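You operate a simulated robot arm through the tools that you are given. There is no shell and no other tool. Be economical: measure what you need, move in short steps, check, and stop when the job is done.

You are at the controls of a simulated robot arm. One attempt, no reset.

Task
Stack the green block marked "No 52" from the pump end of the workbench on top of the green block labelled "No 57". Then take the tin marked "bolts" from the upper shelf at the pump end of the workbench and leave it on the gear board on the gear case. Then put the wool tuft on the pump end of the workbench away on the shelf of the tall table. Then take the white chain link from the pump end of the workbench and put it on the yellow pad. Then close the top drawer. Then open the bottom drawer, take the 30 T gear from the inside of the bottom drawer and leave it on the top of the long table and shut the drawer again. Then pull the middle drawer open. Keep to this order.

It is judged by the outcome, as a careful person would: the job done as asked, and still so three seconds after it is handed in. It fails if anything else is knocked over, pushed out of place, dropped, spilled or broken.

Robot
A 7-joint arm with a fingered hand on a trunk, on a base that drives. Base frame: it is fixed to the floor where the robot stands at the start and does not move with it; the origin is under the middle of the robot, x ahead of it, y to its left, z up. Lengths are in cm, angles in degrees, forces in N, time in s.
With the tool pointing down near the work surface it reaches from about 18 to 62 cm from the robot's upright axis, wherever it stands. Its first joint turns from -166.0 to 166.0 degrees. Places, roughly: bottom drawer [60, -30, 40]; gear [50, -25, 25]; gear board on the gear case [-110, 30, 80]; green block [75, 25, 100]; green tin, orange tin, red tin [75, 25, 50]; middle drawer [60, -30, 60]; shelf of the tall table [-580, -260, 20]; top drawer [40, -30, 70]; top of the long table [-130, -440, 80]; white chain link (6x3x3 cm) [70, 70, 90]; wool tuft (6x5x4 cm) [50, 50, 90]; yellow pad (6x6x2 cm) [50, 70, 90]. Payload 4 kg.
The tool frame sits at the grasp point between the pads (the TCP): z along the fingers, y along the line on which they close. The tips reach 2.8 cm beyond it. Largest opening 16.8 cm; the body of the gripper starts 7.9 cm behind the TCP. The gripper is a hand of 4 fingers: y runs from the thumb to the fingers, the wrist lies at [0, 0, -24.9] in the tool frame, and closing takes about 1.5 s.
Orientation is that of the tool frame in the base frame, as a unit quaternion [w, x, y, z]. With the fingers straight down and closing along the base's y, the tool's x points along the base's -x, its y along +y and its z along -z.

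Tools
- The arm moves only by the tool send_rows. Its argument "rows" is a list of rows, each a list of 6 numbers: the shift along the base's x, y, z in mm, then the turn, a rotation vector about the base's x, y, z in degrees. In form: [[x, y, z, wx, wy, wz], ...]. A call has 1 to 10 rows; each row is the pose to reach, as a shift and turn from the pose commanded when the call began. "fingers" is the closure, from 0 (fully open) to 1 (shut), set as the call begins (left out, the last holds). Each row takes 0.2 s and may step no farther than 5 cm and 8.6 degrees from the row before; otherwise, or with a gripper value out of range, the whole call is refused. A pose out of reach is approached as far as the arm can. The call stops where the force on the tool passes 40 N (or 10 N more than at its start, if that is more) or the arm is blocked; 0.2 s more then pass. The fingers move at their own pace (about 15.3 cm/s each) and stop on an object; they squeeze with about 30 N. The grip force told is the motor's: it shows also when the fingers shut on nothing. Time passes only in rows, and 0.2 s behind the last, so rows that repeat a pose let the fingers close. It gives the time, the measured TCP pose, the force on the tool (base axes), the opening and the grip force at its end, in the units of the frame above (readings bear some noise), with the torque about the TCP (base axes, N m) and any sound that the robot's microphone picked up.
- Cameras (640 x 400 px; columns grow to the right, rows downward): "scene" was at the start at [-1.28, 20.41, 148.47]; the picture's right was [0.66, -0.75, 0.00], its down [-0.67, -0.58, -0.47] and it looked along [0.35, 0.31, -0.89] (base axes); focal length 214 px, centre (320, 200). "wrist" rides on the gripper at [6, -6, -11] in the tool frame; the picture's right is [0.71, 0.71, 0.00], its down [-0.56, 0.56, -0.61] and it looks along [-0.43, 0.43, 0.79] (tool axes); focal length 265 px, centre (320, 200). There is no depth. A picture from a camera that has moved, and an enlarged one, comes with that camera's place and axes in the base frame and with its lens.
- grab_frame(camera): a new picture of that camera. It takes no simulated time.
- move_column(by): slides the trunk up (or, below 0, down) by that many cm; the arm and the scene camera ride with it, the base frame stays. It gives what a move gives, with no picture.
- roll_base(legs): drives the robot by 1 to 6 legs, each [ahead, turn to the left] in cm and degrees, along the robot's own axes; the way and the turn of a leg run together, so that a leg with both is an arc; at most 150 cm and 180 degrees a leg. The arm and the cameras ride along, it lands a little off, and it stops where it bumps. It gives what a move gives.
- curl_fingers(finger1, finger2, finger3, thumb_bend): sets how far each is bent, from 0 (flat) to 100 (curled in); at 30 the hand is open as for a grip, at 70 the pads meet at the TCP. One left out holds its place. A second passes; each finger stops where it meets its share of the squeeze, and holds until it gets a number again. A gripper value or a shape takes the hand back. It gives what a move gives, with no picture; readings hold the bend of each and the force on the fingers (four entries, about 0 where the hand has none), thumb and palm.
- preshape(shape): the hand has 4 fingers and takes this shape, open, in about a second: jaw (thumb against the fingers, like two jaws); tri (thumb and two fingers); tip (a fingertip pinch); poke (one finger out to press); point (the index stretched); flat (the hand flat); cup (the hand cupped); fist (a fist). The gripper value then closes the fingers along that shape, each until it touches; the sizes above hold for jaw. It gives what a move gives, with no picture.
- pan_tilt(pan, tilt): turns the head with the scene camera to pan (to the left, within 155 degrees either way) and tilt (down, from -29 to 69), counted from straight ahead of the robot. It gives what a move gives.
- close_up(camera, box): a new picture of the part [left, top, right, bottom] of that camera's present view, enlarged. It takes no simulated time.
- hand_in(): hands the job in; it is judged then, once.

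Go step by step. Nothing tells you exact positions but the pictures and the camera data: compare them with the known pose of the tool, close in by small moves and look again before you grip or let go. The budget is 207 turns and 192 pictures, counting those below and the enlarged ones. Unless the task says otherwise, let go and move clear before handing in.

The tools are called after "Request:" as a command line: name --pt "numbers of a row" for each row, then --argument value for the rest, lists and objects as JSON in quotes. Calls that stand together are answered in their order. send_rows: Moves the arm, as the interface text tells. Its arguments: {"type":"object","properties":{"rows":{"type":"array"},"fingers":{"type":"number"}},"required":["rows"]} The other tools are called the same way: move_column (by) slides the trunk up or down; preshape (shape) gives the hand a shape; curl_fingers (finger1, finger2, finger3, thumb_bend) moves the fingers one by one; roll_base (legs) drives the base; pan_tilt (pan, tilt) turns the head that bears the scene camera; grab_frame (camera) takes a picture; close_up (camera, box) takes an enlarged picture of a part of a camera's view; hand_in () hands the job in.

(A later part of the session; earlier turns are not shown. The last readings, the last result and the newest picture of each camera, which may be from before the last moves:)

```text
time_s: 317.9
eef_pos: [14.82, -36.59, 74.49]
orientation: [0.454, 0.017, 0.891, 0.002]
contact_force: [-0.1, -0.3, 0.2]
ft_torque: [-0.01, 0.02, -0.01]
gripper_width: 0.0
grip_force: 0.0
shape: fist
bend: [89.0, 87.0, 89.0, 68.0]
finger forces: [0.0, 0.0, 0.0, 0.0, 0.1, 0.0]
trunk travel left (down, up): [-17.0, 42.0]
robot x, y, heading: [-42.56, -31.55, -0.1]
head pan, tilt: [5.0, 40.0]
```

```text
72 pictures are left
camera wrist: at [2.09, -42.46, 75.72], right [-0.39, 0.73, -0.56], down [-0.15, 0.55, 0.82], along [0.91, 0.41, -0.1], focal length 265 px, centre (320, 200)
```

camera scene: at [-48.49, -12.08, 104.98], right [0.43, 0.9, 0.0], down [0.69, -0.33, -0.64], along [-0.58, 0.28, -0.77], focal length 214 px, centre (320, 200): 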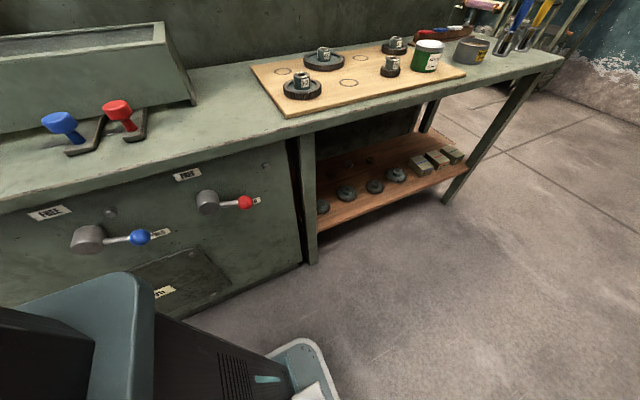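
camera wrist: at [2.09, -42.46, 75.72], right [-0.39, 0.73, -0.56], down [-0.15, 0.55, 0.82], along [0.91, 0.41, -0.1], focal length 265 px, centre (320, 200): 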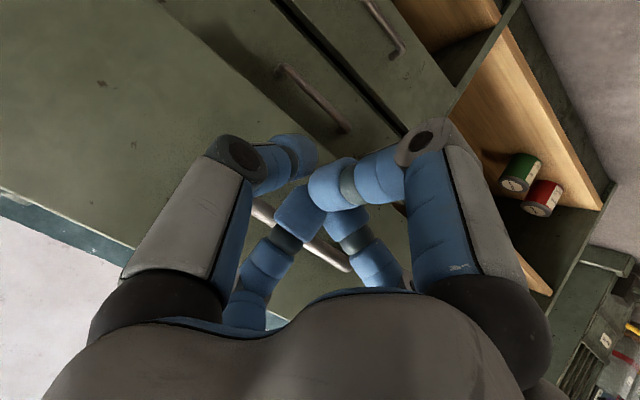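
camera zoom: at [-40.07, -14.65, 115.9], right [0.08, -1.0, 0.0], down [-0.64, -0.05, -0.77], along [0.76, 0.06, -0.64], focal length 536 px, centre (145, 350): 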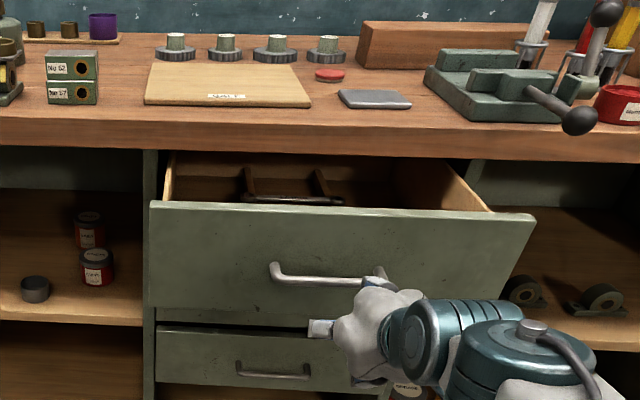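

The fist faces the top drawer's panel below its handle. I drive forward to push it.

Request:
roll_base --legs '[[10, 0]]'

Request:
close_up --camera "scene" --box '[280, 60, 500, 220]'

```text
time_s: 319.0
eef_pos: [24.62, -36.51, 74.48]
orientation: [0.455, 0.016, 0.89, 0.003]
contact_force: [-0.1, 0.0, 1.6]
ft_torque: [-0.01, -0.02, 0.0]
gripper_width: 0.0
grip_force: 0.1
shape: fist
bend: [89.0, 88.0, 89.0, 68.0]
finger forces: [0.0, 0.1, 0.0, 0.0, 0.1, 0.0]
trunk travel left (down, up): [-17.0, 42.0]
robot x, y, heading: [-32.33, -31.93, -0.1]
head pan, tilt: [5.0, 40.0]
```

```text
2.50 times, centred on (390, 140) of scene
camera zoom: at [-30.3, -14.68, 115.9], right [0.09, -1.0, 0.0], down [-0.64, -0.06, -0.77], along [0.76, 0.07, -0.64], focal length 536 px, centre (145, 350)
```

zoom: 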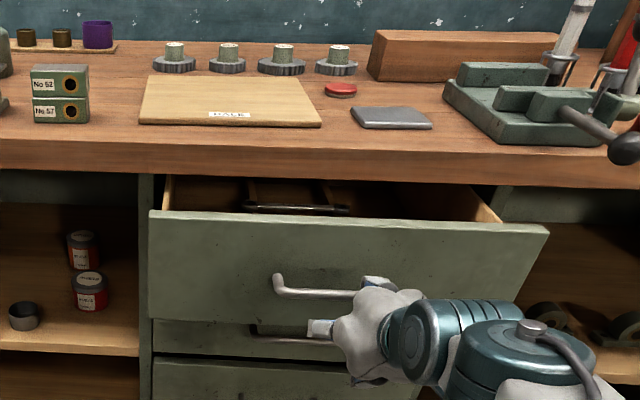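

Request:
send_rows --pt "15 0 0 0 0 0" --pt "30 0 0 0 0 0" --pt "45 0 0 0 0 0" --pt "60 0 0 0 0 0" --pt "60 0 0 0 0 0"

Request:
close_up --camera "scene" --box '[280, 60, 500, 220]'

```text
time_s: 320.2
eef_pos: [30.36, -36.74, 74.57]
orientation: [0.455, 0.016, 0.89, 0.003]
contact_force: [0.0, 0.2, -0.4]
ft_torque: [0.01, -0.04, 0.06]
gripper_width: 0.0
grip_force: 0.0
shape: fist
bend: [89.0, 88.0, 89.0, 68.0]
finger forces: [0.1, 0.1, 0.0, 0.1, 0.0, 0.1]
trunk travel left (down, up): [-17.0, 42.0]
robot x, y, heading: [-32.87, -31.47, -0.2]
head pan, tilt: [5.0, 40.0]
```

```text
2.50 times, centred on (390, 140) of scene
camera zoom: at [-30.29, -14.68, 115.9], right [0.09, -1.0, 0.0], down [-0.64, -0.06, -0.77], along [0.76, 0.07, -0.64], focal length 536 px, centre (145, 350)
```

zoom: 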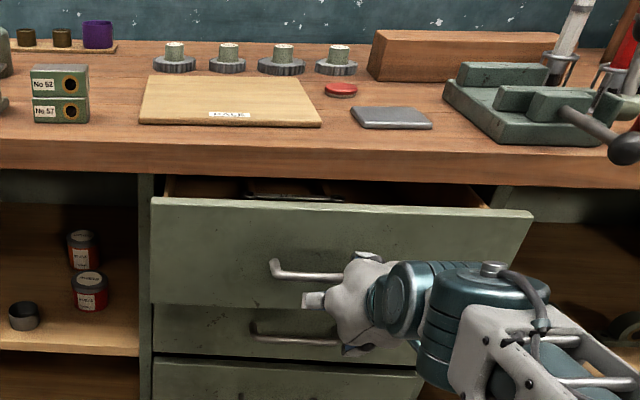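

The drawer is sliding in easily. I keep pushing.

Request:
roll_base --legs '[[8, 0]]'

Request:
close_up --camera "scene" --box '[280, 60, 500, 220]'

```text
time_s: 321.3
eef_pos: [38.45, -36.52, 74.43]
orientation: [0.454, 0.015, 0.891, 0.003]
contact_force: [-0.9, 0.6, -0.9]
ft_torque: [-0.01, 0.0, 0.0]
gripper_width: 0.01
grip_force: 0.0
shape: fist
bend: [89.0, 88.0, 89.0, 68.0]
finger forces: [0.1, 0.1, 0.0, 0.1, 0.0, 0.0]
trunk travel left (down, up): [-17.0, 42.0]
robot x, y, heading: [-24.67, -31.69, 0.2]
head pan, tilt: [5.0, 40.0]
```

```text
2.50 times, centred on (390, 140) of scene
camera zoom: at [-22.26, -14.68, 115.9], right [0.09, -1.0, 0.0], down [-0.64, -0.06, -0.77], along [0.76, 0.07, -0.64], focal length 536 px, centre (145, 350)
```

zoom: 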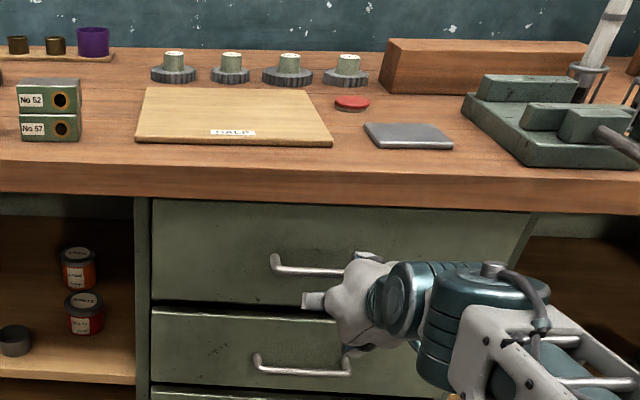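

Request:
send_rows --pt "10 0 0 0 0 0" --pt "20 0 0 0 0 0" --pt "30 0 0 0 0 0" --pt "40 0 0 0 0 0" --pt "50 0 0 0 0 0" --pt "60 0 0 0 0 0"

Request:
close_up --camera "scene" --box '[280, 60, 500, 220]'

```text
time_s: 322.0
eef_pos: [40.07, -36.48, 74.34]
orientation: [0.451, 0.015, 0.892, 0.004]
contact_force: [-30.1, 0.6, 8.4]
ft_torque: [-0.03, -0.94, -0.01]
gripper_width: 0.01
grip_force: 0.0
shape: fist
bend: [90.0, 89.0, 90.0, 68.0]
finger forces: [0.0, 0.0, 30.8, 0.1, 0.0, 0.1]
trunk travel left (down, up): [-17.0, 42.0]
robot x, y, heading: [-24.77, -31.73, 0.3]
head pan, tilt: [5.0, 40.0]
stopped in row 3: the force on the tool passed its limit at 56 N (the readings are from after the stop); the commanded pose is now the measured one
```

```text
2.50 times, centred on (390, 140) of scene
camera zoom: at [-22.65, -14.67, 115.93], right [0.09, -1.0, 0.0], down [-0.64, -0.06, -0.77], along [0.77, 0.07, -0.64], focal length 536 px, centre (145, 350)
```

zoom: 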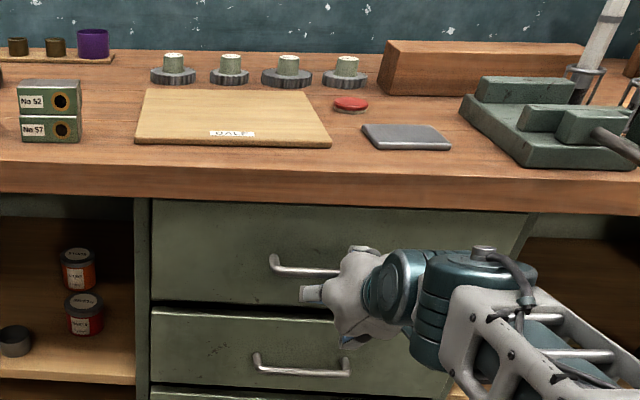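

Firm stop at 30 N; I back off and verify the drawer is fully shut.

Request:
roll_base --legs '[[-14, 0]]'

Request:
move_column --by -12

Request:
grab_frame --camera "scene"

Request:
close_up --camera "scene" --box '[280, 60, 500, 220]'

```text
time_s: 323.3
eef_pos: [26.18, -36.88, 74.19]
orientation: [0.45, 0.016, 0.893, 0.003]
contact_force: [0.9, 0.7, 0.1]
ft_torque: [0.01, -0.01, 0.0]
gripper_width: 0.02
grip_force: 0.2
shape: fist
bend: [90.0, 88.0, 90.0, 68.0]
finger forces: [0.1, 0.1, 0.0, 0.0, 0.0, 0.1]
trunk travel left (down, up): [-17.0, 42.0]
robot x, y, heading: [-38.65, -31.56, -0.3]
head pan, tilt: [5.0, 40.0]
```

```text
time_s: 324.8
eef_pos: [26.22, -36.76, 62.12]
orientation: [0.45, 0.017, 0.893, 0.003]
contact_force: [0.2, 0.1, 0.1]
ft_torque: [0.02, -0.04, 0.05]
gripper_width: 0.01
grip_force: 0.1
shape: fist
bend: [90.0, 88.0, 90.0, 68.0]
finger forces: [0.0, 0.1, 0.0, 0.0, 0.0, 0.1]
trunk travel left (down, up): [-5.0, 54.0]
robot x, y, heading: [-39.08, -31.29, -0.0]
head pan, tilt: [5.0, 40.0]
```

```text
67 pictures are left
camera scene: at [-36.39, -14.67, 103.91], right [0.08, -1.0, 0.0], down [-0.64, -0.05, -0.77], along [0.76, 0.06, -0.64], focal length 214 px, centre (320, 200)
```

scene: 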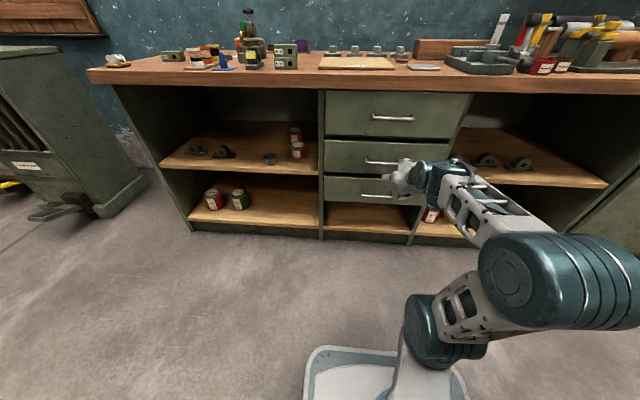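

```text
2.50 times, centred on (390, 140) of scene
camera zoom: at [-36.39, -14.67, 103.91], right [0.08, -1.0, 0.0], down [-0.64, -0.05, -0.77], along [0.76, 0.06, -0.64], focal length 536 px, centre (145, 350)
```

zoom: 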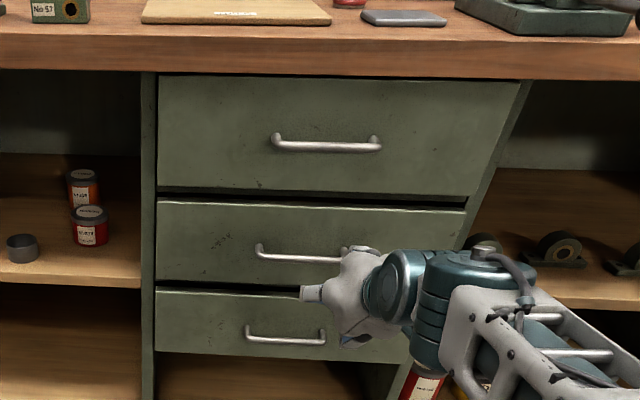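

Top drawer is shut and flush. Handles: bottom ≈(40, −34, 44), middle ≈(40, −34, 61). For the bottom drawer I roll the claw 45° so two fingers pass above and two below the bar, and lower it.

Request:
preshape --shape "jaw"

Request:
send_rows --pt "-10 5 -20 -6 0 4.5" --pt "-20 10 -40 -12 0 9" --pt "-30 15 -60 -18 0 13.5" --pt "-30 20 -80 -24 0 18" --pt "-30 20 -100 -30 0 22.5" --pt "-30 20 -120 -36 0 27" --pt "-30 20 -140 -36 0 27" --pt "-30 20 -160 -36 0 27" --pt "-30 20 -160 -36 0 27" --fingers 0.25

Request:
grab_frame --camera "scene"

Request:
grab_frame --camera "wrist"

```text
time_s: 325.7
eef_pos: [26.23, -36.8, 62.21]
orientation: [0.45, 0.017, 0.893, 0.002]
contact_force: [0.5, -0.1, -0.2]
ft_torque: [0.01, 0.01, -0.02]
gripper_width: 16.8
grip_force: 0.0
shape: jaw
bend: [30.0, 30.0, 30.0, 30.0]
finger forces: [0.1, 0.0, 0.0, 0.0, 0.0, 0.1]
trunk travel left (down, up): [-5.0, 54.0]
robot x, y, heading: [-39.3, -31.66, -0.3]
head pan, tilt: [5.0, 40.0]
```

```text
time_s: 327.7
eef_pos: [23.23, -34.73, 46.17]
orientation: [0.421, -0.328, 0.829, -0.168]
contact_force: [-0.1, 0.2, -1.3]
ft_torque: [0.02, -0.01, 0.01]
gripper_width: 12.61
grip_force: 0.0
shape: jaw
bend: [24.0, 24.0, 24.0, 24.0]
finger forces: [0.1, 0.1, 0.0, 0.0, 0.1, 0.1]
trunk travel left (down, up): [-5.0, 54.0]
robot x, y, heading: [-38.97, -31.21, -0.2]
head pan, tilt: [5.0, 40.0]
```

```text
65 pictures are left
camera scene: at [-36.39, -14.67, 103.9], right [0.08, -1.0, 0.0], down [-0.64, -0.05, -0.77], along [0.76, 0.06, -0.64], focal length 214 px, centre (320, 200)
```

scene: 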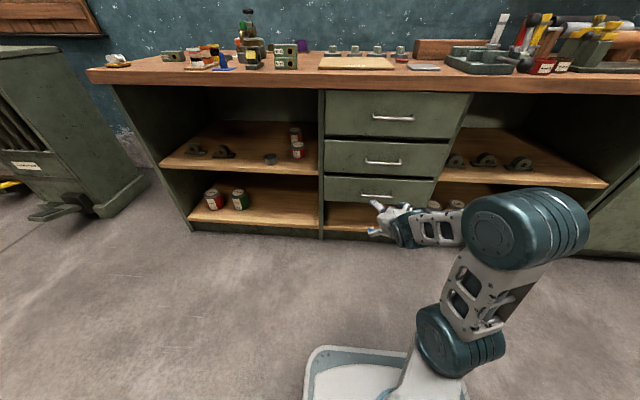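

```text
64 pictures are left
camera wrist: at [14.17, -43.36, 52.34], right [-0.59, 0.03, -0.81], down [-0.48, 0.79, 0.38], along [0.65, 0.61, -0.45], focal length 265 px, centre (320, 200)
```

wrist: 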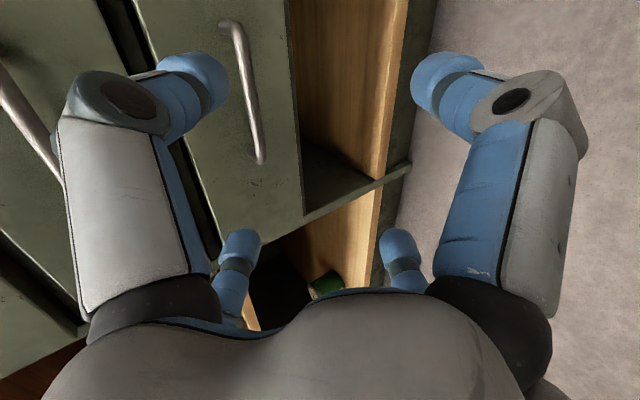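

The claw is rolled 45°, handle bar centre about (39.5, −35, 42.5). I try flattening the pitch for a better grip angle.

Request:
send_rows --pt "0 0 0 0 -6 0" --pt "0 0 -10 0 -12 0" --pt "0 0 -20 0 -18 0" --pt "0 0 -20 0 -18 0"

```text
time_s: 328.7
eef_pos: [23.14, -34.66, 44.19]
orientation: [0.546, -0.297, 0.753, -0.217]
contact_force: [-0.2, 0.9, -0.1]
ft_torque: [-0.01, -0.01, -0.01]
gripper_width: 12.63
grip_force: 0.1
shape: jaw
bend: [24.0, 24.0, 24.0, 24.0]
finger forces: [0.0, 0.0, 0.0, 0.1, 0.0, 0.1]
trunk travel left (down, up): [-5.0, 54.0]
robot x, y, heading: [-38.73, -31.55, -0.1]
head pan, tilt: [5.0, 40.0]
```

Request:
send_rows --pt "0 0 0 0 -5 0" --pt "0 0 -5 0 -10 0" --pt "0 0 -10 0 -10 0" --pt "0 0 -10 0 -10 0"

Request:
roll_base --legs '[[8, 0]]'

Request:
grab_frame --camera "wrist"

Request:
close_up --camera "scene" --box '[300, 120, 460, 260]'

```text
time_s: 329.7
eef_pos: [23.14, -34.96, 43.18]
orientation: [0.609, -0.278, 0.703, -0.241]
contact_force: [0.1, 0.0, -0.4]
ft_torque: [-0.01, -0.01, -0.01]
gripper_width: 12.62
grip_force: 0.0
shape: jaw
bend: [24.0, 24.0, 24.0, 24.0]
finger forces: [0.0, 0.1, 0.0, 0.0, 0.0, 0.1]
trunk travel left (down, up): [-5.0, 54.0]
robot x, y, heading: [-39.04, -31.49, -0.4]
head pan, tilt: [5.0, 40.0]
```

```text
time_s: 330.8
eef_pos: [31.28, -34.94, 43.18]
orientation: [0.608, -0.277, 0.703, -0.241]
contact_force: [-0.3, -0.1, 0.2]
ft_torque: [0.02, -0.02, -0.01]
gripper_width: 12.64
grip_force: 0.0
shape: jaw
bend: [24.0, 24.0, 24.0, 24.0]
finger forces: [0.0, 0.1, 0.0, 0.0, 0.1, 0.0]
trunk travel left (down, up): [-5.0, 54.0]
robot x, y, heading: [-30.47, -31.52, -0.2]
head pan, tilt: [5.0, 40.0]
```

```text
63 pictures are left
camera wrist: at [20.35, -43.54, 44.31], right [-0.14, 0.03, -0.99], down [-0.6, 0.79, 0.11], along [0.79, 0.61, -0.09], focal length 265 px, centre (320, 200)
```

wrist: 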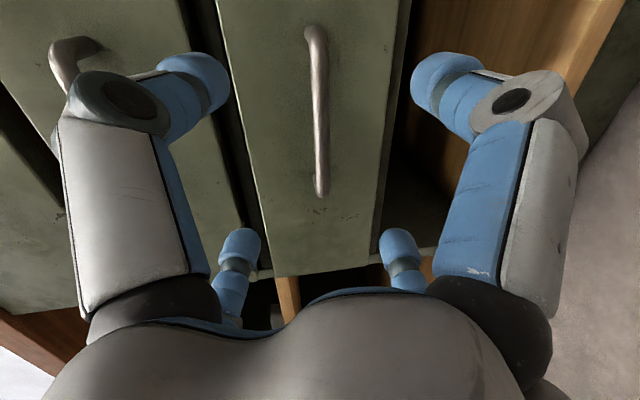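

```text
2.86 times, centred on (380, 190) of scene
camera zoom: at [-28.25, -14.7, 103.9], right [0.08, -1.0, 0.0], down [-0.64, -0.05, -0.77], along [0.76, 0.06, -0.64], focal length 613 px, centre (149, 229)
```

zoom: 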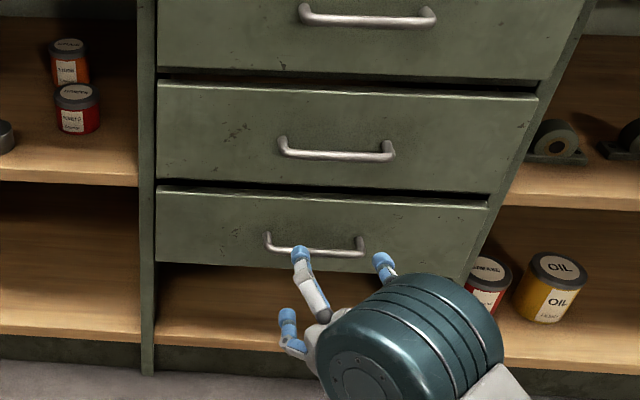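

Fingers straddle the bar nicely. I advance 6 cm and close.

Request:
send_rows --pt "20 -4 0 0 0 0" --pt "40 -6 0 0 0 0" --pt "55 -6 0 0 0 0" --pt "62 -6 0 0 0 0" --pt "62 -6 0 0 0 0"

Request:
grab_frame --camera "wrist"

```text
time_s: 331.9
eef_pos: [37.58, -35.41, 43.17]
orientation: [0.609, -0.277, 0.703, -0.241]
contact_force: [-0.2, 0.5, -0.3]
ft_torque: [-0.01, 0.0, -0.04]
gripper_width: 12.62
grip_force: 0.0
shape: jaw
bend: [24.0, 24.0, 24.0, 24.0]
finger forces: [0.0, 0.1, 0.0, 0.0, 0.0, 0.0]
trunk travel left (down, up): [-5.0, 54.0]
robot x, y, heading: [-30.62, -31.6, -0.3]
head pan, tilt: [5.0, 40.0]
```

```text
61 pictures are left
camera wrist: at [26.57, -44.1, 44.41], right [-0.14, 0.03, -0.99], down [-0.6, 0.79, 0.11], along [0.79, 0.61, -0.09], focal length 265 px, centre (320, 200)
```

wrist: 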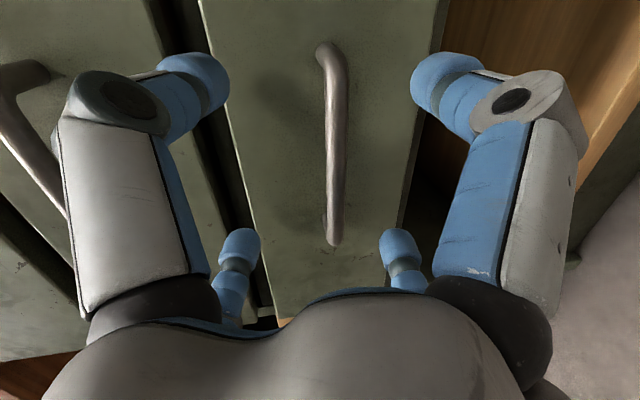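

Request:
send_rows --pt "3 -2 -7 0 0 0" --pt "7 -2 -8 0 0 0" --pt "7 -2 -8 0 0 0"

Request:
send_rows --pt "0 0 0 0 0 0" --pt "0 0 0 0 0 0" --pt "0 0 0 0 0 0" --pt "0 0 0 0 0 0" --pt "0 0 0 0 0 0" --pt "0 0 0 0 0 0" --pt "0 0 0 0 0 0" --fingers 1.0

Request:
grab_frame --camera "wrist"

```text
time_s: 332.8
eef_pos: [38.18, -35.82, 42.45]
orientation: [0.608, -0.278, 0.703, -0.241]
contact_force: [-0.8, -0.4, 0.5]
ft_torque: [0.03, 0.07, 0.02]
gripper_width: 12.64
grip_force: 0.1
shape: jaw
bend: [24.0, 24.0, 24.0, 24.0]
finger forces: [0.1, 0.0, 0.1, 0.0, 0.1, 0.1]
trunk travel left (down, up): [-5.0, 54.0]
robot x, y, heading: [-30.83, -31.74, -0.5]
head pan, tilt: [5.0, 40.0]
```

```text
time_s: 334.4
eef_pos: [38.11, -35.65, 42.49]
orientation: [0.609, -0.277, 0.703, -0.242]
contact_force: [0.3, 0.1, -0.2]
ft_torque: [-0.04, 0.01, -0.01]
gripper_width: 0.0
grip_force: 30.1
shape: jaw
bend: [70.0, 70.0, 70.0, 70.0]
finger forces: [0.0, 0.0, 0.0, 0.0, 0.0, 0.0]
trunk travel left (down, up): [-5.0, 54.0]
robot x, y, heading: [-31.03, -31.31, -0.3]
head pan, tilt: [5.0, 40.0]
```

```text
60 pictures are left
camera wrist: at [27.27, -44.29, 43.56], right [-0.14, 0.03, -0.99], down [-0.6, 0.79, 0.11], along [0.79, 0.61, -0.09], focal length 265 px, centre (320, 200)
```

wrist: 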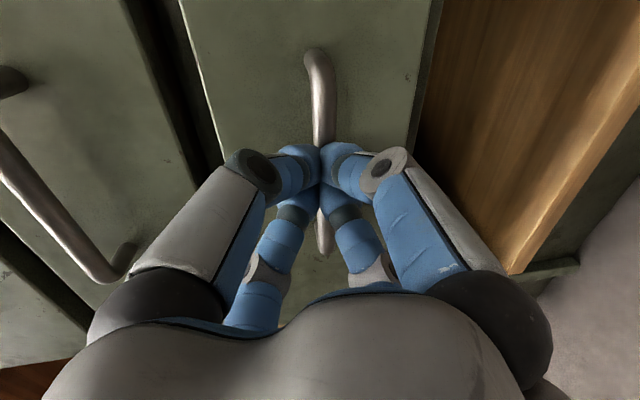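

They closed in front of the bar, so it lies deeper. I open, go 2.5 cm further and close again.

Request:
send_rows --pt "0 0 0 0 0 0" --pt "0 0 0 0 0 0" --pt "0 0 0 0 0 0" --pt "0 0 0 0 0 0" --pt "8 0 0 0 0 0" --pt "16 0 0 0 0 0" --pt "24 0 0 0 0 0" --pt "30 0 0 0 0 0" --fingers 0.25

Request:
grab_frame --camera "wrist"

```text
time_s: 336.1
eef_pos: [41.22, -35.75, 42.42]
orientation: [0.609, -0.277, 0.703, -0.242]
contact_force: [-1.1, -0.1, 0.5]
ft_torque: [0.03, 0.01, -0.01]
gripper_width: 12.61
grip_force: 0.0
shape: jaw
bend: [24.0, 24.0, 24.0, 24.0]
finger forces: [0.0, 0.0, 0.0, 0.1, 0.0, 0.1]
trunk travel left (down, up): [-5.0, 54.0]
robot x, y, heading: [-30.51, -31.44, -0.1]
head pan, tilt: [5.0, 40.0]
```

```text
59 pictures are left
camera wrist: at [30.29, -44.3, 43.53], right [-0.14, 0.03, -0.99], down [-0.6, 0.79, 0.11], along [0.79, 0.61, -0.09], focal length 265 px, centre (320, 200)
```

wrist: 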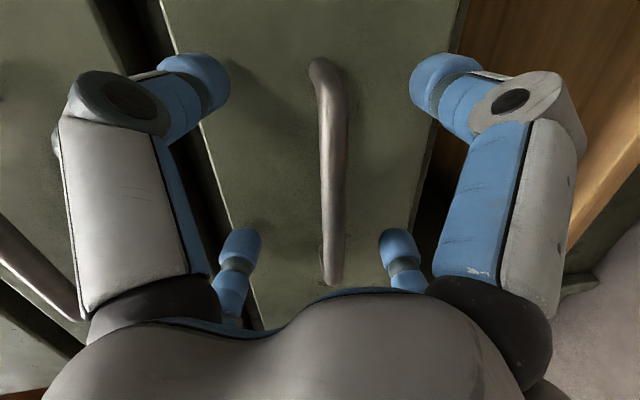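

Request:
send_rows --pt "4 0 -3 0 0 0" --pt "4 0 -3 0 0 0" --pt "4 0 -3 0 0 0" --pt "4 0 -3 0 0 0" --pt "4 0 -3 0 0 0" --pt "4 0 -3 0 0 0" --pt "4 0 -3 0 0 0" --fingers 1.0

Request:
grab_frame --camera "wrist"

```text
time_s: 337.8
eef_pos: [41.71, -35.79, 41.75]
orientation: [0.606, -0.278, 0.706, -0.24]
contact_force: [-1.0, 0.6, -31.1]
ft_torque: [-0.16, 0.11, -0.04]
gripper_width: 0.0
grip_force: 30.2
shape: jaw
bend: [76.0, 76.0, 70.0, 70.0]
finger forces: [23.3, 24.9, 0.6, 0.0, 4.4, 0.0]
trunk travel left (down, up): [-5.0, 54.0]
robot x, y, heading: [-30.71, -31.5, -0.0]
head pan, tilt: [5.0, 40.0]
```

```text
58 pictures are left
camera wrist: at [30.71, -44.42, 42.88], right [-0.15, 0.03, -0.99], down [-0.6, 0.79, 0.12], along [0.79, 0.61, -0.1], focal length 265 px, centre (320, 200)
```

wrist: 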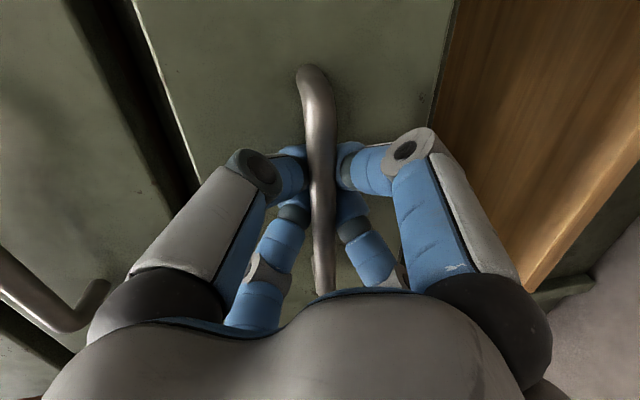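

The bar is now enclosed by the fingers. I relieve the vertical load and pull back a little.

Request:
send_rows --pt "0 0 -4 0 0 0" --pt "-10 0 -6 0 0 0" --pt "-20 0 -6 0 0 0" --pt "-30 0 -6 0 0 0" --pt "-40 0 -6 0 0 0"

Request:
grab_frame --camera "wrist"

Request:
close_up --camera "scene" --box '[300, 120, 460, 260]'

```text
time_s: 338.9
eef_pos: [37.75, -35.85, 41.59]
orientation: [0.609, -0.276, 0.702, -0.243]
contact_force: [0.5, -4.2, 4.3]
ft_torque: [-0.25, -0.03, -0.04]
gripper_width: 0.02
grip_force: 30.5
shape: jaw
bend: [76.0, 77.0, 70.0, 70.0]
finger forces: [20.2, 21.8, 3.9, 0.0, 16.9, 0.1]
trunk travel left (down, up): [-5.0, 54.0]
robot x, y, heading: [-30.31, -31.68, -0.5]
head pan, tilt: [5.0, 40.0]
```

```text
57 pictures are left
camera wrist: at [26.67, -44.36, 42.68], right [-0.14, 0.03, -0.99], down [-0.6, 0.79, 0.11], along [0.79, 0.61, -0.09], focal length 265 px, centre (320, 200)
```

wrist: 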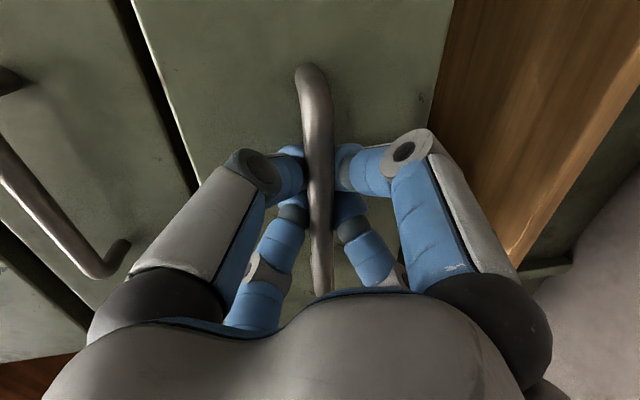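

```text
2.86 times, centred on (380, 190) of scene
camera zoom: at [-28.27, -14.71, 103.92], right [0.08, -1.0, 0.0], down [-0.64, -0.05, -0.77], along [0.76, 0.06, -0.64], focal length 613 px, centre (149, 229)
```

zoom: 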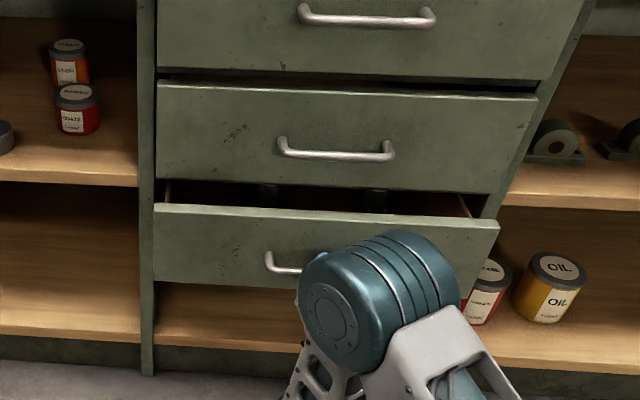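

The bottom drawer follows. I pull on with base and then arm.

Request:
roll_base --legs '[[-14, 0]]'

Request:
send_rows --pt "-15 0 0 0 0 0" --pt "-30 0 0 0 0 0" --pt "-45 0 0 0 0 0" --pt "-60 0 0 0 0 0" --pt "-75 0 0 0 0 0"

Request:
grab_frame --camera "scene"

```text
time_s: 340.3
eef_pos: [23.57, -35.71, 41.47]
orientation: [0.609, -0.276, 0.703, -0.242]
contact_force: [0.5, -6.3, 14.6]
ft_torque: [-0.32, -0.08, -0.04]
gripper_width: 0.0
grip_force: 30.1
shape: jaw
bend: [76.0, 77.0, 70.0, 70.0]
finger forces: [20.3, 22.5, 5.8, 0.1, 22.0, 0.0]
trunk travel left (down, up): [-5.0, 54.0]
robot x, y, heading: [-45.17, -31.63, -0.4]
head pan, tilt: [5.0, 40.0]
```

```text
time_s: 341.5
eef_pos: [15.95, -35.84, 41.62]
orientation: [0.609, -0.276, 0.703, -0.243]
contact_force: [0.0, 0.7, 6.0]
ft_torque: [-0.26, -0.08, -0.07]
gripper_width: 0.0
grip_force: 30.2
shape: jaw
bend: [76.0, 77.0, 70.0, 70.0]
finger forces: [22.6, 23.1, 4.6, 0.0, 19.5, 0.0]
trunk travel left (down, up): [-5.0, 54.0]
robot x, y, heading: [-44.63, -31.83, -0.2]
head pan, tilt: [5.0, 40.0]
```

```text
55 pictures are left
camera scene: at [-42.4, -14.63, 103.91], right [0.08, -1.0, 0.0], down [-0.64, -0.05, -0.77], along [0.76, 0.06, -0.64], focal length 214 px, centre (320, 200)
```

scene: 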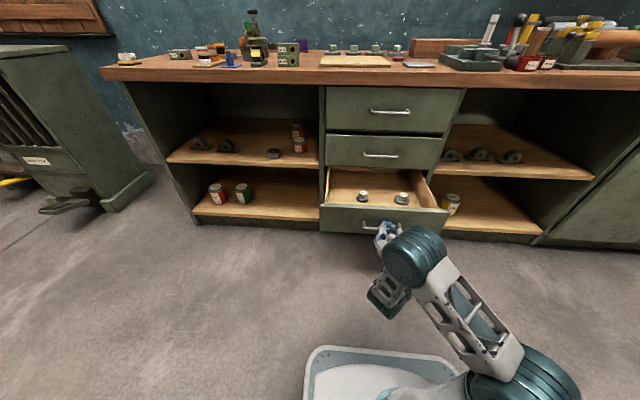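

Drawer is open ~26 cm with two gears inside. I look closer.

Request:
close_up --camera "scene" --box '[310, 150, 460, 245]'

```text
4.21 times, centred on (385, 198) of scene
camera zoom: at [-42.4, -14.63, 103.91], right [0.08, -1.0, 0.0], down [-0.64, -0.05, -0.77], along [0.76, 0.06, -0.64], focal length 903 px, centre (46, 210)
```

zoom: 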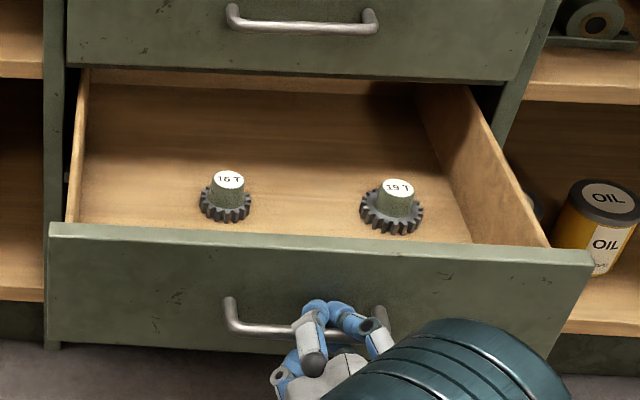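

Those are 16T and 19T; the 30T gear must be elsewhere in the drawer. I pull it out further.

Request:
send_rows --pt "-15 0 0 0 0 0" --pt "-30 0 0 0 0 0" --pt "-45 0 0 0 0 0" --pt "-60 0 0 0 0 0" --pt "-75 0 0 0 0 0" --pt "-85 0 0 0 0 0"

Request:
close_up --camera "scene" --box '[300, 140, 480, 260]'

```text
time_s: 342.9
eef_pos: [8.95, -36.01, 41.64]
orientation: [0.607, -0.28, 0.705, -0.239]
contact_force: [-0.8, 5.4, -4.1]
ft_torque: [-0.28, -0.04, -0.07]
gripper_width: 0.0
grip_force: 29.9
shape: jaw
bend: [76.0, 77.0, 70.0, 70.0]
finger forces: [25.1, 26.7, 3.5, 0.0, 16.6, 0.1]
out of reach, approached as far as the arm can: row 5, 6
trunk travel left (down, up): [-5.0, 54.0]
robot x, y, heading: [-44.35, -31.26, -0.1]
head pan, tilt: [5.0, 40.0]
```

```text
3.33 times, centred on (390, 200) of scene
camera zoom: at [-42.37, -14.62, 103.86], right [0.08, -1.0, 0.0], down [-0.64, -0.05, -0.77], along [0.76, 0.06, -0.64], focal length 715 px, centre (87, 200)
```

zoom: 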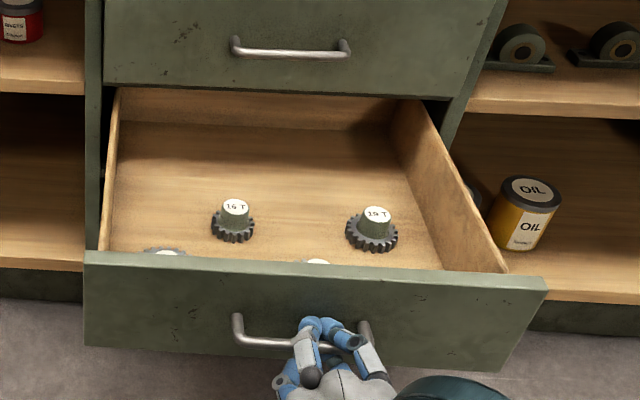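

Two more gears sit near the front panel. I release the handle and back off a few centimetres.

Request:
send_rows --pt "0 0 0 0 0 0" --pt "0 0 0 0 0 0" --pt "0 0 0 0 0 0" --pt "0 0 0 0 0 0" --pt "0 0 0 0 0 0" --fingers 0.2

Request:
roll_base --legs '[[-5, 0]]'

Request:
grab_frame --camera "wrist"

```text
time_s: 344.1
eef_pos: [8.93, -36.06, 41.91]
orientation: [0.607, -0.277, 0.704, -0.243]
contact_force: [-0.5, 0.2, 0.1]
ft_torque: [0.0, -0.01, 0.0]
gripper_width: 13.46
grip_force: 0.0
shape: jaw
bend: [23.0, 23.0, 23.0, 23.0]
finger forces: [0.2, 0.1, 0.1, 0.0, 0.1, 0.1]
trunk travel left (down, up): [-5.0, 54.0]
robot x, y, heading: [-44.87, -31.51, -0.4]
head pan, tilt: [5.0, 40.0]
```

```text
time_s: 345.0
eef_pos: [4.19, -36.07, 41.81]
orientation: [0.607, -0.277, 0.704, -0.243]
contact_force: [-0.1, 0.6, 0.7]
ft_torque: [-0.02, 0.03, -0.02]
gripper_width: 13.41
grip_force: 0.0
shape: jaw
bend: [23.0, 23.0, 23.0, 23.0]
finger forces: [0.0, 0.1, 0.0, 0.0, 0.1, 0.0]
trunk travel left (down, up): [-5.0, 54.0]
robot x, y, heading: [-49.46, -31.2, -0.2]
head pan, tilt: [5.0, 40.0]
```

```text
52 pictures are left
camera wrist: at [-6.84, -44.59, 42.98], right [-0.14, 0.03, -0.99], down [-0.6, 0.79, 0.11], along [0.79, 0.61, -0.09], focal length 265 px, centre (320, 200)
```

wrist: 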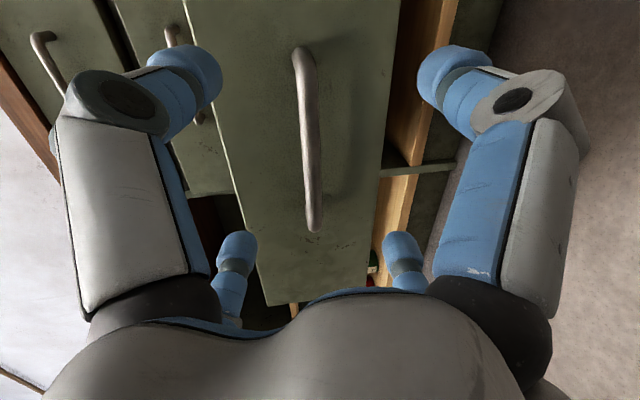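

Request:
send_rows --pt "0 0 0 0 0 0" --pt "0 0 0 0 0 0" --pt "0 0 0 0 0 0" --pt "0 0 0 0 0 0" --pt "0 0 0 0 0 0" --pt "0 0 0 0 0 0" --fingers 1.0

Request:
move_column --by 40

Request:
pan_tilt --pan -5 --tilt 60

Request:
grab_frame --camera "scene"

```text
time_s: 346.4
eef_pos: [4.14, -36.1, 41.65]
orientation: [0.607, -0.277, 0.704, -0.242]
contact_force: [-0.4, 0.2, 0.3]
ft_torque: [-0.01, -0.04, 0.02]
gripper_width: 0.02
grip_force: 29.9
shape: jaw
bend: [70.0, 70.0, 70.0, 70.0]
finger forces: [0.0, 0.1, 0.0, 0.1, 0.0, 0.0]
trunk travel left (down, up): [-5.0, 54.0]
robot x, y, heading: [-49.65, -31.18, -0.3]
head pan, tilt: [5.0, 40.0]
```

```text
time_s: 350.2
eef_pos: [4.14, -36.1, 81.79]
orientation: [0.607, -0.277, 0.704, -0.243]
contact_force: [0.4, 0.0, 0.6]
ft_torque: [0.01, 0.01, -0.02]
gripper_width: 0.0
grip_force: 30.3
shape: jaw
bend: [70.0, 70.0, 70.0, 70.0]
finger forces: [0.0, 0.0, 0.0, 0.0, 0.1, 0.0]
trunk travel left (down, up): [-45.0, 14.0]
robot x, y, heading: [-49.84, -31.46, -0.3]
head pan, tilt: [5.0, 40.0]
```

```text
time_s: 351.1
eef_pos: [4.04, -36.07, 81.75]
orientation: [0.607, -0.277, 0.704, -0.243]
contact_force: [-0.5, -0.5, -0.2]
ft_torque: [0.04, 0.0, 0.01]
gripper_width: 0.0
grip_force: 30.1
shape: jaw
bend: [70.0, 70.0, 70.0, 70.0]
finger forces: [0.0, 0.0, 0.0, 0.0, 0.0, 0.0]
trunk travel left (down, up): [-45.0, 14.0]
robot x, y, heading: [-49.6, -31.49, -0.4]
head pan, tilt: [-5.0, 60.0]
```

```text
51 pictures are left
camera scene: at [-49.04, -15.92, 141.23], right [-0.09, -1.0, 0.0], down [-0.86, 0.08, -0.5], along [0.5, -0.05, -0.87], focal length 214 px, centre (320, 200)
```

scene: 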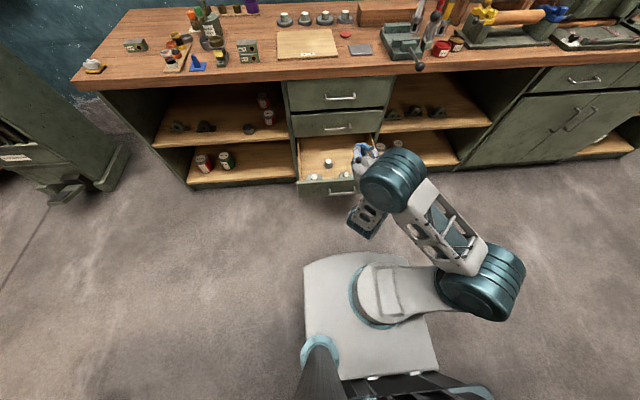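

Now I bring the hand back to tool-down to look into and reach into the drawer.

Request:
send_rows --pt "0 0 10 7.5 0 -1" --pt "0 0 20 15 0 -2" --pt "0 0 30 22.5 0 -3" --pt "0 0 40 30 0 -4" --pt "0 0 50 37.5 0 -5.3" --pt "0 0 60 44.6 0 -6.3" --pt "0 0 60 44.6 0 -6.3" --fingers 0.3

Request:
send_rows --pt "-5 0 0 0 8 0" --pt "-10 0 0 0 16 0" --pt "-15 0 0 0 24 0" --pt "-20 0 0 0 32 0" --pt "-30 0 0 0 40 0" --pt "-40 0 0 0 48 0" --pt "-50 0 0 0 56 0" --pt "-60 0 0 0 64 0" --pt "-70 0 0 0 72 0" --pt "-70 0 0 0 80 0"

Request:
grab_frame --camera "wrist"

```text
time_s: 352.7
eef_pos: [4.25, -35.89, 87.78]
orientation: [0.653, 0.013, 0.757, 0.011]
contact_force: [-0.7, 0.0, -0.2]
ft_torque: [-0.01, -0.01, 0.03]
gripper_width: 11.79
grip_force: 0.0
shape: jaw
bend: [26.0, 26.0, 26.0, 25.0]
finger forces: [0.0, 0.0, 0.0, 0.1, 0.0, 0.0]
trunk travel left (down, up): [-45.0, 14.0]
robot x, y, heading: [-49.8, -31.38, -0.4]
head pan, tilt: [-5.0, 60.0]
```

```text
time_s: 354.9
eef_pos: [-2.88, -36.11, 87.76]
orientation: [0.012, 0.015, 1.0, 0.0]
contact_force: [-0.3, -0.2, 0.5]
ft_torque: [-0.02, 0.01, 0.0]
gripper_width: 11.79
grip_force: 0.1
shape: jaw
bend: [25.0, 25.0, 25.0, 25.0]
finger forces: [0.0, 0.1, 0.1, 0.0, 0.0, 0.0]
trunk travel left (down, up): [-45.0, 14.0]
robot x, y, heading: [-49.95, -31.59, -0.5]
head pan, tilt: [-5.0, 60.0]
```

```text
50 pictures are left
camera wrist: at [-9.44, -41.93, 98.44], right [-0.68, 0.73, -0.02], down [0.56, 0.54, 0.63], along [0.47, 0.42, -0.78], focal length 265 px, centre (320, 200)
```

wrist: 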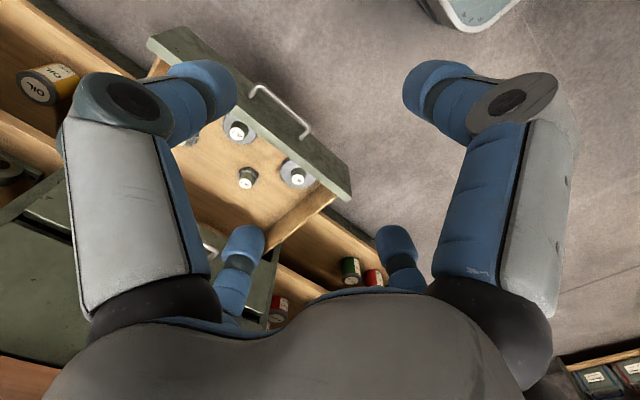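

Request:
close_up --camera "wrist" --box '[180, 90, 340, 210]'

```text
3.33 times, centred on (260, 150) of wrist
camera zoom: at [-9.44, -41.93, 98.44], right [-0.68, 0.73, -0.02], down [0.56, 0.54, 0.63], along [0.47, 0.42, -0.78], focal length 885 px, centre (520, 367)
```

zoom: 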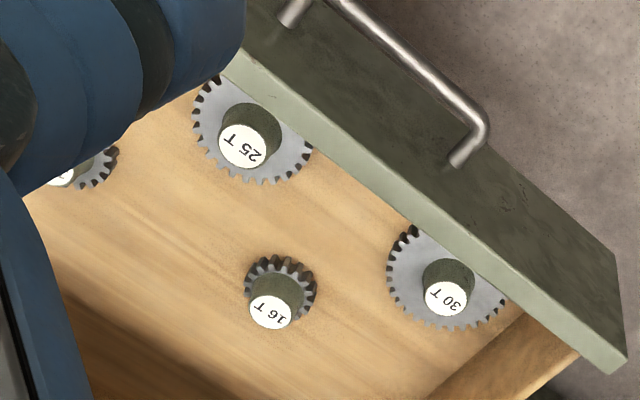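

The 30 T gear is at the front-left of the drawer, around (23.5, −20.3). I drive forward and move the hand above it, turned 45° so the knuckles miss the panel and side wall.

Request:
roll_base --legs '[[18, 0]]'

Request:
send_rows --pt "15 30 -30 0 0 7.5" --pt "30 60 -60 0 0 15" --pt "45 90 -90 0 0 22.5" --pt "60 120 -120 0 0 30" --pt "75 145 -150 0 0 37.5" --pt "82 155 -180 0 0 45" --pt "82 155 -200 0 0 45" --pt "82 155 -200 0 0 45"

Request:
grab_frame --camera "wrist"

Request:
pan_tilt --pan -5 --tilt 55

Request:
grab_frame --camera "scene"

```text
time_s: 356.4
eef_pos: [15.27, -36.08, 87.93]
orientation: [0.014, 0.016, 1.0, 0.001]
contact_force: [0.0, 0.0, 0.0]
ft_torque: [0.01, 0.04, -0.01]
gripper_width: 11.76
grip_force: 0.1
shape: jaw
bend: [25.0, 25.0, 25.0, 25.0]
finger forces: [0.0, 0.0, 0.0, 0.0, 0.0, 0.0]
trunk travel left (down, up): [-45.0, 14.0]
robot x, y, heading: [-31.27, -31.55, -0.3]
head pan, tilt: [-5.0, 60.0]
```

```text
time_s: 358.2
eef_pos: [23.47, -20.72, 67.58]
orientation: [0.014, -0.368, 0.93, 0.006]
contact_force: [0.4, 0.5, -0.8]
ft_torque: [-0.02, 0.0, 0.01]
gripper_width: 11.8
grip_force: 0.1
shape: jaw
bend: [25.0, 25.0, 25.0, 25.0]
finger forces: [0.0, 0.0, 0.1, 0.0, 0.0, 0.0]
trunk travel left (down, up): [-45.0, 14.0]
robot x, y, heading: [-31.92, -31.66, -0.4]
head pan, tilt: [-5.0, 60.0]
```

```text
48 pictures are left
camera wrist: at [22.81, -29.44, 78.29], right [-1.0, 0.03, -0.02], down [0.01, 0.78, 0.63], along [0.04, 0.63, -0.78], focal length 265 px, centre (320, 200)
```

wrist: 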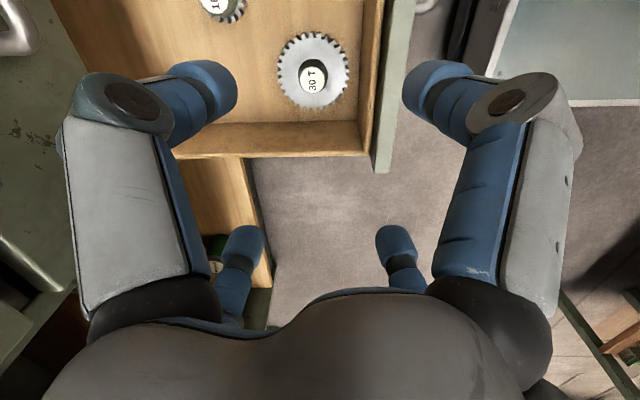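

```text
time_s: 358.8
eef_pos: [23.37, -20.62, 67.66]
orientation: [0.013, -0.369, 0.929, 0.006]
contact_force: [0.1, -0.4, 1.0]
ft_torque: [-0.01, -0.04, -0.02]
gripper_width: 11.76
grip_force: 0.1
shape: jaw
bend: [25.0, 25.0, 25.0, 25.0]
finger forces: [0.1, 0.0, 0.0, 0.0, 0.0, 0.0]
trunk travel left (down, up): [-45.0, 14.0]
robot x, y, heading: [-31.7, -31.86, -0.2]
head pan, tilt: [-5.0, 55.0]
```

```text
47 pictures are left
camera scene: at [-30.36, -16.05, 141.83], right [-0.09, -1.0, 0.0], down [-0.82, 0.08, -0.57], along [0.57, -0.05, -0.82], focal length 214 px, centre (320, 200)
```

scene: 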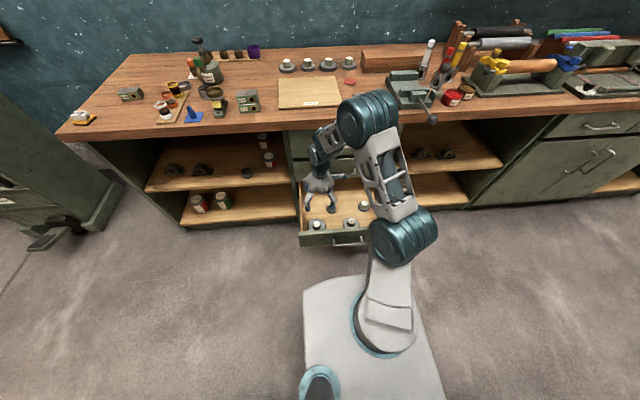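

Gear hub top triangulates to about (25.1, −19.1, 38). I align above it and lower with the trunk.

Request:
send_rows --pt "10 6 0 0 0 0" --pt "20 12 0 0 0 0" --pt "20 12 0 0 0 0" --fingers 0.5

Request:
move_column --by -19

Request:
grab_frame --camera "wrist"

```text
time_s: 359.6
eef_pos: [25.42, -19.33, 67.56]
orientation: [0.013, -0.368, 0.93, 0.006]
contact_force: [0.6, -0.5, 0.0]
ft_torque: [0.0, 0.01, -0.01]
gripper_width: 8.46
grip_force: 0.0
shape: jaw
bend: [34.0, 34.0, 34.0, 34.0]
finger forces: [0.1, 0.0, 0.0, 0.0, 0.0, 0.0]
trunk travel left (down, up): [-45.0, 14.0]
robot x, y, heading: [-31.38, -31.72, -0.4]
head pan, tilt: [-5.0, 55.0]
```

```text
time_s: 361.7
eef_pos: [25.47, -19.22, 48.48]
orientation: [0.012, -0.369, 0.929, 0.005]
contact_force: [0.5, 0.2, 0.5]
ft_torque: [0.02, 0.0, -0.03]
gripper_width: 8.46
grip_force: 0.1
shape: jaw
bend: [34.0, 34.0, 34.0, 34.0]
finger forces: [0.1, 0.0, 0.0, 0.1, 0.0, 0.0]
trunk travel left (down, up): [-26.0, 33.0]
robot x, y, heading: [-30.99, -31.71, -0.3]
head pan, tilt: [-5.0, 55.0]
```

```text
46 pictures are left
camera wrist: at [24.88, -28.15, 59.3], right [-1.0, 0.03, -0.02], down [0.01, 0.78, 0.63], along [0.04, 0.63, -0.78], focal length 265 px, centre (320, 200)
```

wrist: 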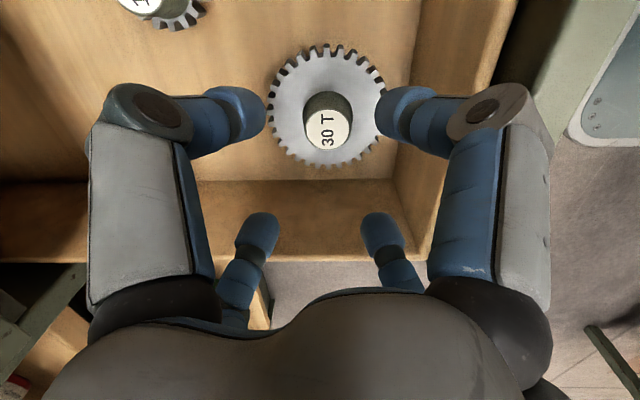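

Clearances are fine. I go down to gripping height.

Request:
send_rows --pt "-3 3 -30 0 0 0" --pt "-3 3 -55 0 0 0" --pt "-3 3 -70 0 0 0" --pt "-3 3 -77 0 0 0" --pt "-3 3 -77 0 0 0"

Request:
grab_frame --camera "wrist"

```text
time_s: 362.9
eef_pos: [25.16, -18.78, 40.97]
orientation: [0.013, -0.369, 0.929, 0.005]
contact_force: [0.0, -0.6, 0.0]
ft_torque: [0.0, 0.01, 0.0]
gripper_width: 8.45
grip_force: 0.0
shape: jaw
bend: [34.0, 34.0, 34.0, 34.0]
finger forces: [0.0, 0.0, 0.0, 0.0, 0.0, 0.0]
trunk travel left (down, up): [-26.0, 33.0]
robot x, y, heading: [-31.49, -31.93, -0.3]
head pan, tilt: [-5.0, 55.0]
```

```text
45 pictures are left
camera wrist: at [24.55, -27.71, 51.58], right [-1.0, 0.03, -0.02], down [0.01, 0.78, 0.63], along [0.04, 0.63, -0.78], focal length 265 px, centre (320, 200)
```

wrist: 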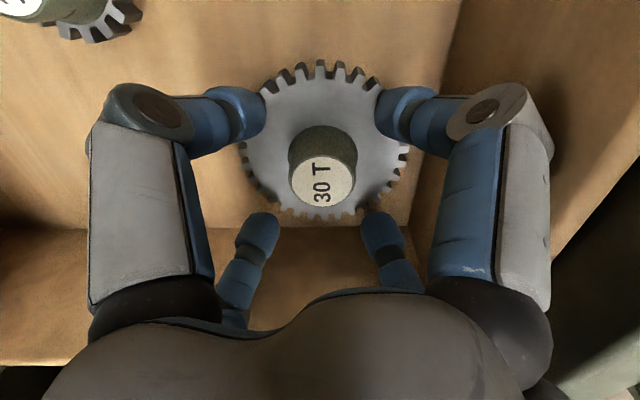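

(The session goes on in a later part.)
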